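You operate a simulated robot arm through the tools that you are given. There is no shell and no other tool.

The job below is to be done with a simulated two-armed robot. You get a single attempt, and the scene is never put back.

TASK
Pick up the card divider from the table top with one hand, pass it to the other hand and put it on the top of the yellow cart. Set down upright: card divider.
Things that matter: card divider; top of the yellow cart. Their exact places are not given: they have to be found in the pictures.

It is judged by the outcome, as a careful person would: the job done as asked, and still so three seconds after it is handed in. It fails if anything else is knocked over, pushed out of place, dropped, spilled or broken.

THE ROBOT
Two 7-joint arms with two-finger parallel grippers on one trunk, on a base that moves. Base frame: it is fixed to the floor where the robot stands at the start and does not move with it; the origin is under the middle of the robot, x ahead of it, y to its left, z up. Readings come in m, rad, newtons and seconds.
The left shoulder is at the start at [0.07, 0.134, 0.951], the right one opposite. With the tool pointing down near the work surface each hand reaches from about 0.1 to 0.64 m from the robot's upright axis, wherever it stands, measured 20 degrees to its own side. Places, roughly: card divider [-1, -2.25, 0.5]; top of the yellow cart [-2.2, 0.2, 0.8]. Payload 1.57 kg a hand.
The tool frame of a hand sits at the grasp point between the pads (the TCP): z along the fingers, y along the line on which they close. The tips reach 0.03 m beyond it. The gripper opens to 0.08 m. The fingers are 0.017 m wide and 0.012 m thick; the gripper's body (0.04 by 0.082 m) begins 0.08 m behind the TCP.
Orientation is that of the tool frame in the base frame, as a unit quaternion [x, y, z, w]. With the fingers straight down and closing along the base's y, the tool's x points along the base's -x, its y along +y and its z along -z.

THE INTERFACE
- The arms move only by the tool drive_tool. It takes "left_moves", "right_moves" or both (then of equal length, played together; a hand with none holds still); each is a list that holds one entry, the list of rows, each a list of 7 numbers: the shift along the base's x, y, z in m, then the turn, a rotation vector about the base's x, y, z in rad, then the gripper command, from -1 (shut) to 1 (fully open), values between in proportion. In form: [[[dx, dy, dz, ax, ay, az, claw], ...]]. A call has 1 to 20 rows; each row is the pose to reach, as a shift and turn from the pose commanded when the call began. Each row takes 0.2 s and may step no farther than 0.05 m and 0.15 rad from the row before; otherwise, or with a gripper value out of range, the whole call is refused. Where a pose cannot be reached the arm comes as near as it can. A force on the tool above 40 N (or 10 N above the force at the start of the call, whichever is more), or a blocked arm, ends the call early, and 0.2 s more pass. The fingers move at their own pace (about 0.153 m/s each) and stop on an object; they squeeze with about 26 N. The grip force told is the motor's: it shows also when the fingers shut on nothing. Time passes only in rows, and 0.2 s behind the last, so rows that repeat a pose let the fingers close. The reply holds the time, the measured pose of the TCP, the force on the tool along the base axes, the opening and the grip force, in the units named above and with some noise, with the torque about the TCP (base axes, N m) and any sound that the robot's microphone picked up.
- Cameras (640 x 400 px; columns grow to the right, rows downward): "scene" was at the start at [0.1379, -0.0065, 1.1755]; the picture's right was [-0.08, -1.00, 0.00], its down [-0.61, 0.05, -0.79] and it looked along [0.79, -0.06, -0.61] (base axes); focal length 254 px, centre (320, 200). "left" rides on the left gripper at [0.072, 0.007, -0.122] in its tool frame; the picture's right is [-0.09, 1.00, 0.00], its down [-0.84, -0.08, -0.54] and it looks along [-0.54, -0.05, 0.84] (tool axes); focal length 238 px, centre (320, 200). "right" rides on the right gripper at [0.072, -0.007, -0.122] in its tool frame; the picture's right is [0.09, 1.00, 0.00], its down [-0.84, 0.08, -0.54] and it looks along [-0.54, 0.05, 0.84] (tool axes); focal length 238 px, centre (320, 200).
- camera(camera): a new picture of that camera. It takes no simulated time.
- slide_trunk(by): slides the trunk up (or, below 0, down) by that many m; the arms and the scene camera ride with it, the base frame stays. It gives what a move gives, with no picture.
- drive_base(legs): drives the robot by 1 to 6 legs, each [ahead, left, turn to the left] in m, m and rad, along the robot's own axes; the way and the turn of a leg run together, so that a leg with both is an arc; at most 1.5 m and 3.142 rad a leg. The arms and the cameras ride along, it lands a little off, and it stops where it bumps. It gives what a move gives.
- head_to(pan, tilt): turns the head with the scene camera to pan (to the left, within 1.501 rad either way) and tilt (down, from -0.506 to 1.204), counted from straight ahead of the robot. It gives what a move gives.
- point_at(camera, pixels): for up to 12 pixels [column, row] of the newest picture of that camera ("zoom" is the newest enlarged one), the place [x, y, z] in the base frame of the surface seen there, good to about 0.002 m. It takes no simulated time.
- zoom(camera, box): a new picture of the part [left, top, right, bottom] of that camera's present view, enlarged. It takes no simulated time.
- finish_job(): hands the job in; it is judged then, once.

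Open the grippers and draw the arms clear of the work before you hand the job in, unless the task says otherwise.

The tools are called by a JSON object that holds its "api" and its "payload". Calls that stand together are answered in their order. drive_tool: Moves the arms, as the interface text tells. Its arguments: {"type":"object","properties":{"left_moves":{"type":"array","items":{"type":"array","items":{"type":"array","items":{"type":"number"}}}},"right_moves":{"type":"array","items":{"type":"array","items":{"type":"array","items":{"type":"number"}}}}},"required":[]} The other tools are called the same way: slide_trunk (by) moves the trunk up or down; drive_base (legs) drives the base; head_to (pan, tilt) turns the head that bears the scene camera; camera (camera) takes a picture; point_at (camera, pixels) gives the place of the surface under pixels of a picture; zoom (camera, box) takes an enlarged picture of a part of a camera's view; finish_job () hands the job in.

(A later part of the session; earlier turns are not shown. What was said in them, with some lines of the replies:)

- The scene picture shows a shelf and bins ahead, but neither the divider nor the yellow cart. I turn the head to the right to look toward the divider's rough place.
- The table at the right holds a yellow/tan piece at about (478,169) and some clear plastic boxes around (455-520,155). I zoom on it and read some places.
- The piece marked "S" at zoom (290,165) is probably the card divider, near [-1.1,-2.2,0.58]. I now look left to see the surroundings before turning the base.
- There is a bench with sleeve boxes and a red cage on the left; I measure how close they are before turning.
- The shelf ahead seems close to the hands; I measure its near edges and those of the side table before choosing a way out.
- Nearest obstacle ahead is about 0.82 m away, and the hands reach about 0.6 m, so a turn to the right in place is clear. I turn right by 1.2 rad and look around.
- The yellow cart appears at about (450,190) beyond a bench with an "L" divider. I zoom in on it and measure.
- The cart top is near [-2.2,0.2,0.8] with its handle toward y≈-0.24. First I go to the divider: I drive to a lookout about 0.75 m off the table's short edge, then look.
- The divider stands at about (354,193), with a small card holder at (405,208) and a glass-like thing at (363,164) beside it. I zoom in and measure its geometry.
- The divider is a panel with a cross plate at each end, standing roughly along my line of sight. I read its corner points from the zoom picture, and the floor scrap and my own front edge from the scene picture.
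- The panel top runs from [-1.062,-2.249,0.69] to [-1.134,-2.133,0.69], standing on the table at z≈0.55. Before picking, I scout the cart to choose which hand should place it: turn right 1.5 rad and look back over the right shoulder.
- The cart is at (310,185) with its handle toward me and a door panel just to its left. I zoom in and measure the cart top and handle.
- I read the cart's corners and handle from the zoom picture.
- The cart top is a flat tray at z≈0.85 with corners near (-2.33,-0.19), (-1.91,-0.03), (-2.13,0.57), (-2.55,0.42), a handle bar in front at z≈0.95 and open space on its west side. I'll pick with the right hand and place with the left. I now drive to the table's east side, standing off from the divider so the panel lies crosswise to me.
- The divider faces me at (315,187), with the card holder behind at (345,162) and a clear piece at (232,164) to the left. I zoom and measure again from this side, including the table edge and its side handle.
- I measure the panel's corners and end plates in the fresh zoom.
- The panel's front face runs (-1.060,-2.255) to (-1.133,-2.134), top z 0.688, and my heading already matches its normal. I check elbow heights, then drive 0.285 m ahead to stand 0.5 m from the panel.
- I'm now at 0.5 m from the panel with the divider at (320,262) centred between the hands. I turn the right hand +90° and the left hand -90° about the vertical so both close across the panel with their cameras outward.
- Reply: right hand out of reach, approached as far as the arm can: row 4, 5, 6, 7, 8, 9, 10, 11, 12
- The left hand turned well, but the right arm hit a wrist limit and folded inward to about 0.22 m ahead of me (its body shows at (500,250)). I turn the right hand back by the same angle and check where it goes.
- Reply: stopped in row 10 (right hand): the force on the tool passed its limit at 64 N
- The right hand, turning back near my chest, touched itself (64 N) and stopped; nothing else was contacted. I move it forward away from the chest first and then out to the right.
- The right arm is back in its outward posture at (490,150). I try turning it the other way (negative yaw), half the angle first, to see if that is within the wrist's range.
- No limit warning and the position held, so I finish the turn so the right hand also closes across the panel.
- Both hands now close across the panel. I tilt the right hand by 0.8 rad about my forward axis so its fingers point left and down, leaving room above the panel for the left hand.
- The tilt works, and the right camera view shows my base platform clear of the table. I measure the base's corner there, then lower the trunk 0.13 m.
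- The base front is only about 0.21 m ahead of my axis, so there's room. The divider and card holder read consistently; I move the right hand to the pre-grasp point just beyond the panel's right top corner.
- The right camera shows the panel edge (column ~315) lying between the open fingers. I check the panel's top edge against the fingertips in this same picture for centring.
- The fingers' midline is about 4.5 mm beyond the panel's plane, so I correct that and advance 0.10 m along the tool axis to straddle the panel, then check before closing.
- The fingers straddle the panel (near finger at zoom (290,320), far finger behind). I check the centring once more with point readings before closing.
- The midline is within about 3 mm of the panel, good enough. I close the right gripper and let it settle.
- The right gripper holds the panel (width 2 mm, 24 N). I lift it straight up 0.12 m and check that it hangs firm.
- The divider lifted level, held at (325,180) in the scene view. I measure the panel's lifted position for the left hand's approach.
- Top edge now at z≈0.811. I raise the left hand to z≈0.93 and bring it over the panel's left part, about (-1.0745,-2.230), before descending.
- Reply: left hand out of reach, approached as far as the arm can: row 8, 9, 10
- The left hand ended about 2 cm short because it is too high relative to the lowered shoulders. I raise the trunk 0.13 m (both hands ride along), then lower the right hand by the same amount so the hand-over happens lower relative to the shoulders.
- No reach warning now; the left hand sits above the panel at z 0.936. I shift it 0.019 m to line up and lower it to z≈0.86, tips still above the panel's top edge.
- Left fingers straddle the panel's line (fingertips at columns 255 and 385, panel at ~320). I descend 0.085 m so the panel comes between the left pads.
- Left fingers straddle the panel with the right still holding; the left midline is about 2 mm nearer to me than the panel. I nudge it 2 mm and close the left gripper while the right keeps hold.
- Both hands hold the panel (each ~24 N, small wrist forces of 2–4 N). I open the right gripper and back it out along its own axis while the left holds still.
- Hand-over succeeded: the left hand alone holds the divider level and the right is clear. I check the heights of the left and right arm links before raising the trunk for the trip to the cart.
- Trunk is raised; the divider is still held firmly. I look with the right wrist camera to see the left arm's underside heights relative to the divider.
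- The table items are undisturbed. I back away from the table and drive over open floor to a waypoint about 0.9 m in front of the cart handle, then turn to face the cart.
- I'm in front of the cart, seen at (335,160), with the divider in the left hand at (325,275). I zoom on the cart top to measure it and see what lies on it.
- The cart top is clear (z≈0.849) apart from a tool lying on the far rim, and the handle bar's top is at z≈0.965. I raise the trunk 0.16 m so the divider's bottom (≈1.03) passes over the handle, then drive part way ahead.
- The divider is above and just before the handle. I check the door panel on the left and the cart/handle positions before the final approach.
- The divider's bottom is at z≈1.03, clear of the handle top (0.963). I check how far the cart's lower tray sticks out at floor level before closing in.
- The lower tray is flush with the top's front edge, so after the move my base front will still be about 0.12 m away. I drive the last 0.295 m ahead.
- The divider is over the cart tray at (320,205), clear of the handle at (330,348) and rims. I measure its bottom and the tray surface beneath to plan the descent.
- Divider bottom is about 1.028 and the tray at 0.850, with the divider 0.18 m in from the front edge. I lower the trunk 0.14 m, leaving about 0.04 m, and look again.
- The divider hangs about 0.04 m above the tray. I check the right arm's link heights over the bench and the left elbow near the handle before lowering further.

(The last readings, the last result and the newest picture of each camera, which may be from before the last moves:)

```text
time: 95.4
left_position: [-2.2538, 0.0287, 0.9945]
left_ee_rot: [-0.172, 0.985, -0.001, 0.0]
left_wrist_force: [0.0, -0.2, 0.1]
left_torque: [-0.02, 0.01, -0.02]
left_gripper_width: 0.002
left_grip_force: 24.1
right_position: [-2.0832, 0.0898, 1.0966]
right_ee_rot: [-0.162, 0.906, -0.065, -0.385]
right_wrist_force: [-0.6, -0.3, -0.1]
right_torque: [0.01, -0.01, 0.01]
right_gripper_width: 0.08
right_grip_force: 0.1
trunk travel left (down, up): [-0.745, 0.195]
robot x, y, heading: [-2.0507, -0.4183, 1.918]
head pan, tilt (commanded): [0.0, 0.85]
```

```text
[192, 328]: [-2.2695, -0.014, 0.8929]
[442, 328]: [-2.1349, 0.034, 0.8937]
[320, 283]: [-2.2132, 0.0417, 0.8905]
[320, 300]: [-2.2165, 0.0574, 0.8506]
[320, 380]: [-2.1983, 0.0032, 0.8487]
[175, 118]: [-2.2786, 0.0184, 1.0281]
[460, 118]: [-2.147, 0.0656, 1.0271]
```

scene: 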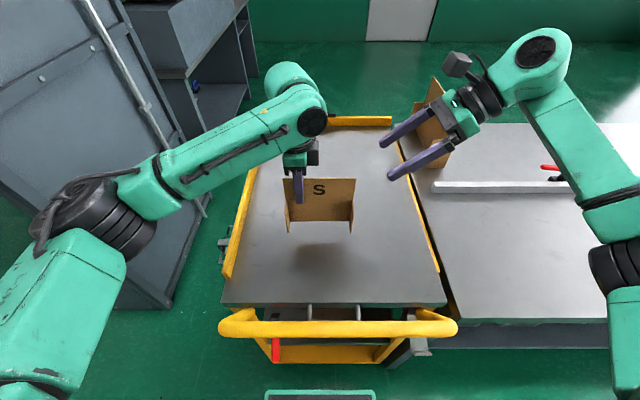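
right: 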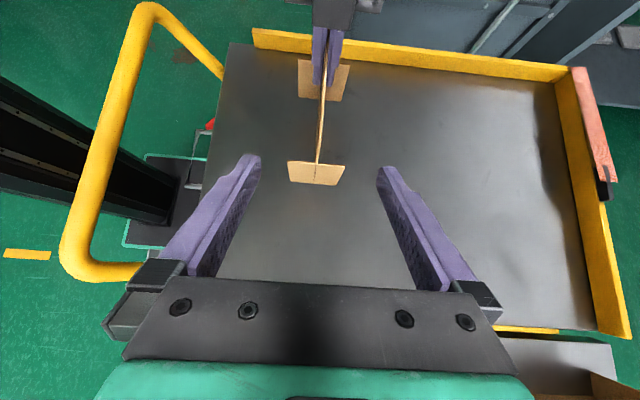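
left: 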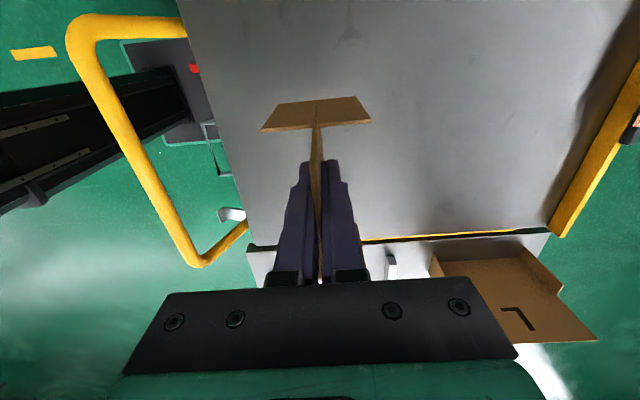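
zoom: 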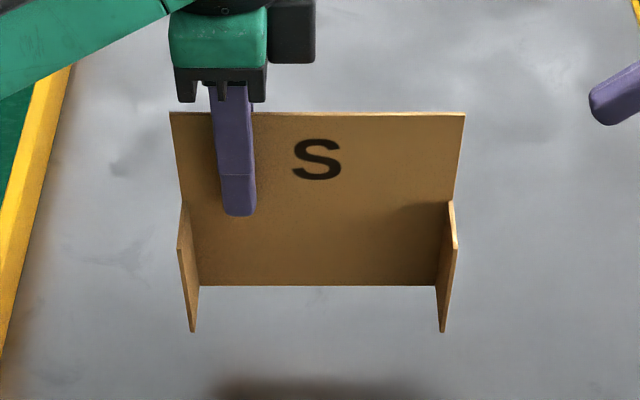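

The divider is level, about 0.039 m above the tray, and all arm links are clear. I lower the left hand in small steps by 0.037 m.

{"api": "drive_tool", "payload": {"left_moves": [[[0, 0, -0.012, 0, 0, 0, -1], [0, 0, -0.022, 0, 0, 0, -1], [0, 0, -0.03, 0, 0, 0, -1], [0, 0, -0.034, 0, 0, 0, -1], [0, 0, -0.037, 0, 0, 0, -1], [0, 0, -0.037, 0, 0, 0, -1]]]}}

{"api": "zoom", "payload": {"camera": "scene", "box": [240, 160, 400, 260]}}

{"api": "point_at", "payload": {"camera": "zoom", "pixels": [[192, 328], [442, 328], [320, 283], [320, 310]]}}

```text
time: 96.8
left_position: [-2.2544, 0.0292, 0.9585]
left_ee_rot: [-0.172, 0.985, -0.001, 0.0]
left_wrist_force: [-1.0, 0.5, -0.4]
left_torque: [-0.01, 0.0, 0.0]
left_gripper_width: 0.002
left_grip_force: 23.7
right_position: [-2.082, 0.0912, 1.0959]
right_ee_rot: [-0.161, 0.906, -0.065, -0.385]
right_wrist_force: [0.6, 0.0, -1.2]
right_torque: [-0.01, -0.03, 0.02]
right_gripper_width: 0.0798
right_grip_force: 0.1
trunk travel left (down, up): [-0.745, 0.195]
robot x, y, heading: [-2.047, -0.4213, 1.916]
head pan, tilt (commanded): [0.0, 0.85]
```

```text
4.00 times, centred on (320, 210) of scene
```

zoom: 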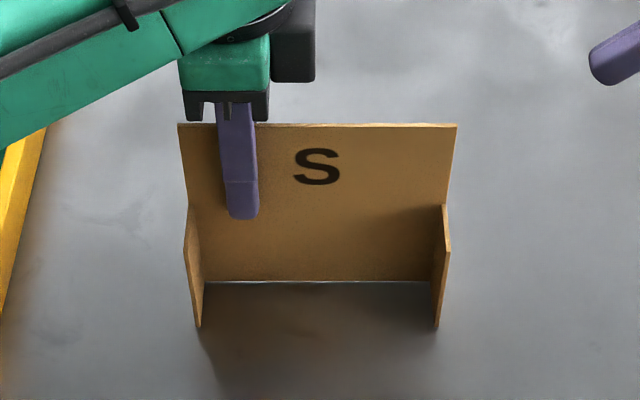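

```text
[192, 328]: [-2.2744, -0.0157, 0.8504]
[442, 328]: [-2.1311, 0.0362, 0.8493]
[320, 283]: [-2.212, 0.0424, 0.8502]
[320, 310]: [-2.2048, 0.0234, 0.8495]
```

A thin gap of a millimetre or two remains under the panel. I lower by 1 mm steps up to 3 mm and watch the force.

{"api": "drive_tool", "payload": {"left_moves": [[[0, 0, -0.001, 0, 0, 0, -1], [0, 0, -0.002, 0, 0, 0, -1], [0, 0, -0.002, 0, 0, 0, -1]]]}}

{"api": "zoom", "payload": {"camera": "scene", "box": [240, 160, 400, 260]}}

```text
time: 97.6
left_position: [-2.2543, 0.0282, 0.9556]
left_ee_rot: [-0.172, 0.985, -0.001, 0.0]
left_wrist_force: [-1.2, 0.4, 1.6]
left_torque: [0.09, -0.16, -0.03]
left_gripper_width: 0.002
left_grip_force: 24.1
right_position: [-2.0814, 0.09, 1.0965]
right_ee_rot: [-0.162, 0.906, -0.066, -0.385]
right_wrist_force: [0.7, -0.2, 0.5]
right_torque: [0.03, 0.03, -0.01]
right_gripper_width: 0.0801
right_grip_force: 0.2
trunk travel left (down, up): [-0.745, 0.195]
robot x, y, heading: [-2.0488, -0.4182, 1.912]
head pan, tilt (commanded): [0.0, 0.85]
```

```text
4.00 times, centred on (320, 210) of scene
```

zoom: 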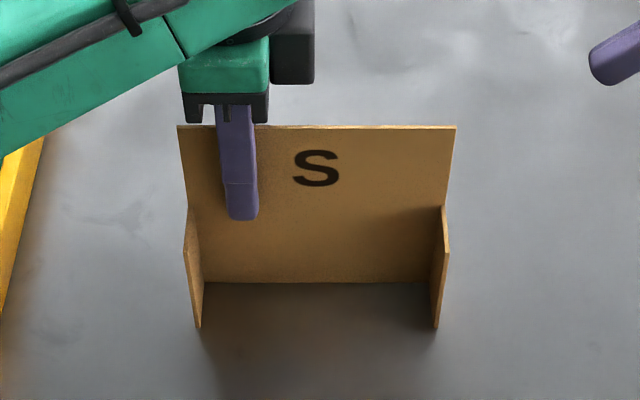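

Contact is made: 1.6 N upward force, small torque and no gap visible. I open the left gripper gently and let the divider settle before moving.

{"api": "drive_tool", "payload": {"left_moves": [[[0, 0, 0, 0, 0, 0, -0.8], [0, 0, 0, 0, 0, 0, -0.4], [0, 0, 0, 0, 0, 0, 0.2], [0, 0, 0, 0, 0, 0, 1], [0, 0, 0, 0, 0, 0, 1]]]}}

{"api": "zoom", "payload": {"camera": "scene", "box": [240, 160, 400, 260]}}

{"api": "camera", "payload": {"camera": "left"}}

```text
time: 98.8
left_position: [-2.2548, 0.0294, 0.9561]
left_ee_rot: [-0.172, 0.985, -0.001, 0.0]
left_wrist_force: [-0.9, 0.4, -0.5]
left_torque: [0.0, -0.02, 0.01]
left_gripper_width: 0.0803
left_grip_force: 0.0
right_position: [-2.0825, 0.09, 1.0974]
right_ee_rot: [-0.161, 0.907, -0.064, -0.385]
right_wrist_force: [-0.1, -0.5, -0.4]
right_torque: [0.02, 0.0, -0.02]
right_gripper_width: 0.0801
right_grip_force: 0.1
trunk travel left (down, up): [-0.745, 0.195]
robot x, y, heading: [-2.049, -0.418, 1.92]
head pan, tilt (commanded): [0.0, 0.85]
```

```text
4.00 times, centred on (320, 210) of scene
```

zoom: 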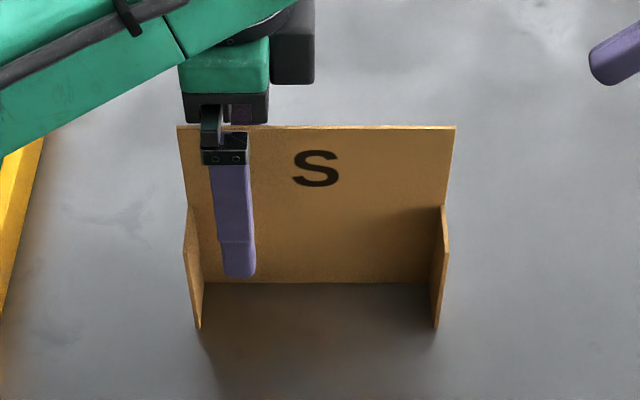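

```text
taken
```

left: 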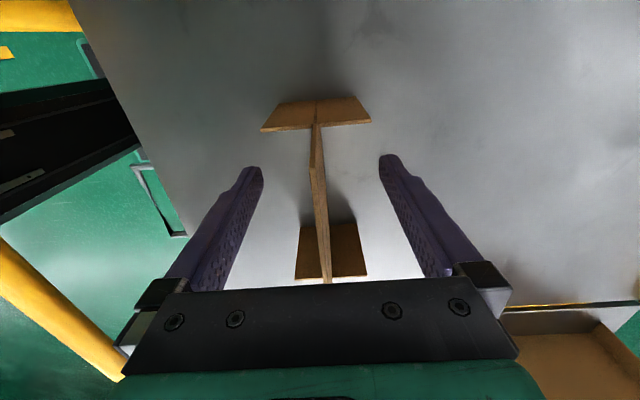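

The divider stands free with the fingers open on both sides. I raise the trunk 0.16 m to lift both hands straight up off it.

{"api": "slide_trunk", "payload": {"by": 0.16}}

{"api": "camera", "payload": {"camera": "scene"}}

{"api": "camera", "payload": {"camera": "left"}}

```text
time: 100.6
left_position: [-2.2545, 0.0297, 1.1157]
left_ee_rot: [-0.171, 0.985, -0.001, 0.0]
left_wrist_force: [-0.6, -0.6, 0.1]
left_torque: [-0.02, -0.01, 0.01]
left_gripper_width: 0.0801
left_grip_force: 0.0
right_position: [-2.0824, 0.0906, 1.2564]
right_ee_rot: [-0.161, 0.906, -0.065, -0.385]
right_wrist_force: [0.5, -0.5, -0.3]
right_torque: [-0.01, 0.04, 0.03]
right_gripper_width: 0.0799
right_grip_force: 0.1
trunk travel left (down, up): [-0.905, 0.035]
robot x, y, heading: [-2.0515, -0.4212, 1.917]
head pan, tilt (commanded): [0.0, 0.85]
```

```text
taken
```

scene: 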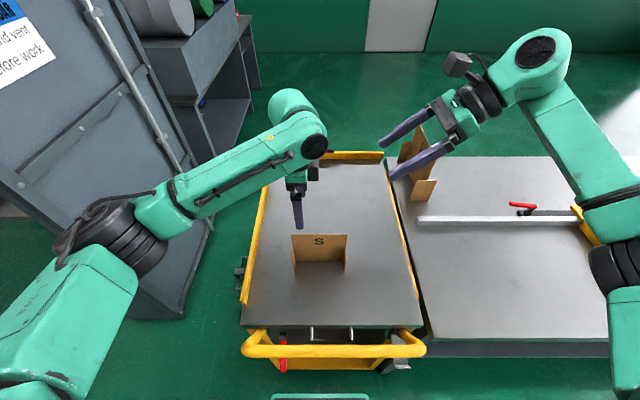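

```text
taken
```

left: 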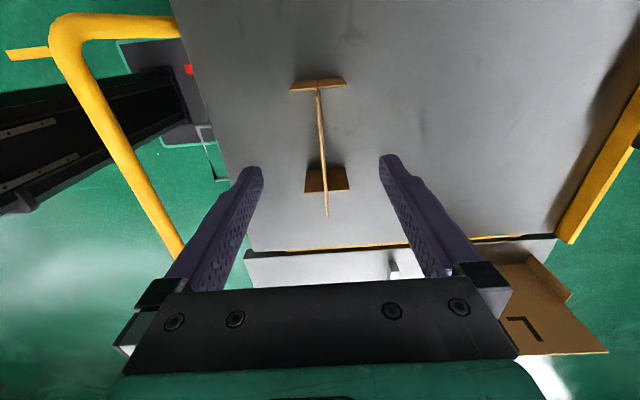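

The divider stands upright on the cart at (320,252), and the hands are well above it. I back the robot 0.5 m away so the arms are clear.

{"api": "drive_base", "payload": {"legs": [[-0.5, 0, 0]]}}

{"api": "head_to", "payload": {"pan": 0.0, "tilt": 0.6}}

{"api": "camera", "payload": {"camera": "scene"}}

{"api": "zoom", "payload": {"camera": "scene", "box": [240, 120, 440, 245]}}

```text
time: 103.6
left_position: [-2.0816, -0.4425, 1.1146]
left_ee_rot: [-0.166, 0.986, -0.001, 0.0]
left_wrist_force: [0.8, 0.6, -0.8]
left_torque: [-0.02, -0.01, -0.02]
left_gripper_width: 0.0799
left_grip_force: 0.1
right_position: [-1.9102, -0.3842, 1.2561]
right_ee_rot: [-0.156, 0.907, -0.064, -0.386]
right_wrist_force: [0.2, 0.5, 0.5]
right_torque: [-0.01, 0.0, 0.03]
right_gripper_width: 0.0801
right_grip_force: 0.0
trunk travel left (down, up): [-0.905, 0.035]
robot x, y, heading: [-1.8804, -0.8958, 1.905]
head pan, tilt (commanded): [0.0, 0.85]
```

```text
time: 104.3
left_position: [-2.0825, -0.4446, 1.1158]
left_ee_rot: [-0.166, 0.986, -0.001, 0.0]
left_wrist_force: [0.4, 0.2, 0.0]
left_torque: [0.01, 0.01, 0.0]
left_gripper_width: 0.08
left_grip_force: 0.1
right_position: [-1.9078, -0.3846, 1.2555]
right_ee_rot: [-0.156, 0.907, -0.063, -0.386]
right_wrist_force: [-0.9, 0.5, -0.3]
right_torque: [-0.04, -0.01, 0.01]
right_gripper_width: 0.08
right_grip_force: 0.1
trunk travel left (down, up): [-0.905, 0.035]
robot x, y, heading: [-1.8764, -0.8961, 1.905]
head pan, tilt (commanded): [0.0, 0.6]
```

```text
taken
```

scene: 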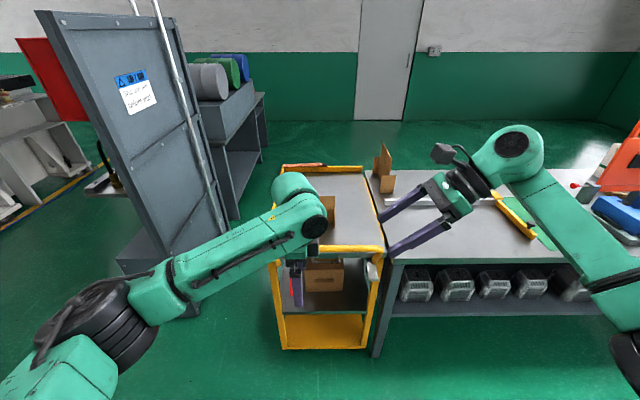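

```text
3.20 times, centred on (340, 182) of scene
```

zoom: 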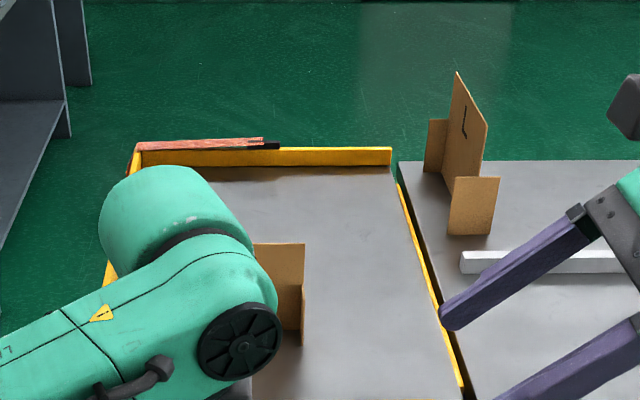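

The divider's right half is visible standing at zoom (285,290), the rest hidden by my arm. I step back a little more and to the right to see it fully before handing in.

{"api": "drive_base", "payload": {"legs": [[-0.25, -0.25, 0]]}}

{"api": "zoom", "payload": {"camera": "scene", "box": [180, 110, 420, 260]}}

{"api": "camera", "payload": {"camera": "right"}}

```text
time: 106.7
left_position: [-1.7569, -0.5955, 1.1156]
left_ee_rot: [-0.161, 0.987, -0.003, 0.001]
left_wrist_force: [-0.5, 0.2, -0.4]
left_torque: [-0.02, 0.0, 0.01]
left_gripper_width: 0.0799
left_grip_force: 0.1
right_position: [-1.5838, -0.5389, 1.2559]
right_ee_rot: [-0.151, 0.908, -0.062, -0.385]
right_wrist_force: [-1.4, -0.5, 0.1]
right_torque: [-0.01, 0.0, 0.03]
right_gripper_width: 0.0799
right_grip_force: 0.1
trunk travel left (down, up): [-0.905, 0.035]
robot x, y, heading: [-1.5587, -1.0509, 1.891]
head pan, tilt (commanded): [0.0, 0.6]
```

```text
2.67 times, centred on (300, 185) of scene
```

zoom: 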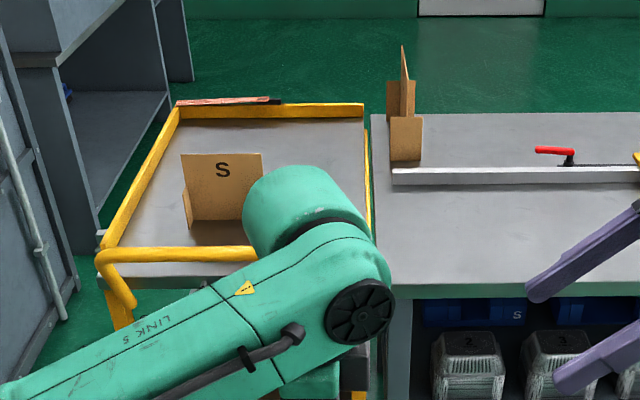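

```text
taken
```

right: 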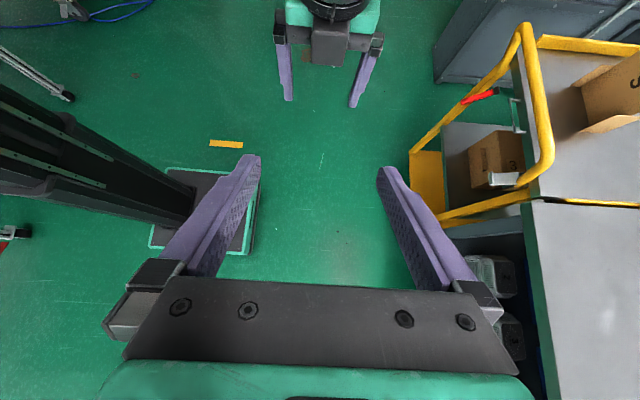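

The divider stands upright on the cart's top (zoom (222,190)). The "L" divider, the rim tool and the bench items look untouched, both grippers are open and the arms are clear, so I hand the job in.

{"api": "finish_job", "payload": {}}

```text
The job is handed in.
```

The card divider (the one marked "S") is standing upright on top of the yellow cart, and the job is handed in; no verdict came back with it. I picked it up from the table with the right hand and passed it to the left hand in the air. The left hand then set it down about 0.18 m in from the cart's front edge.

Before handing in, I backed off with both grippers open and the arms clear of the cart. The last pictures show the divider upright. The "L" divider, the tool on the cart's far rim and the bench items I could see are where they were. The items on the pick-up table looked undisturbed just before I drove away from it.

Early on, while I was turning the right hand, it pressed against something close to the robot's chest, most likely its own body, at 64 N. It stopped, I moved it out and carried on, and nothing else was touched.
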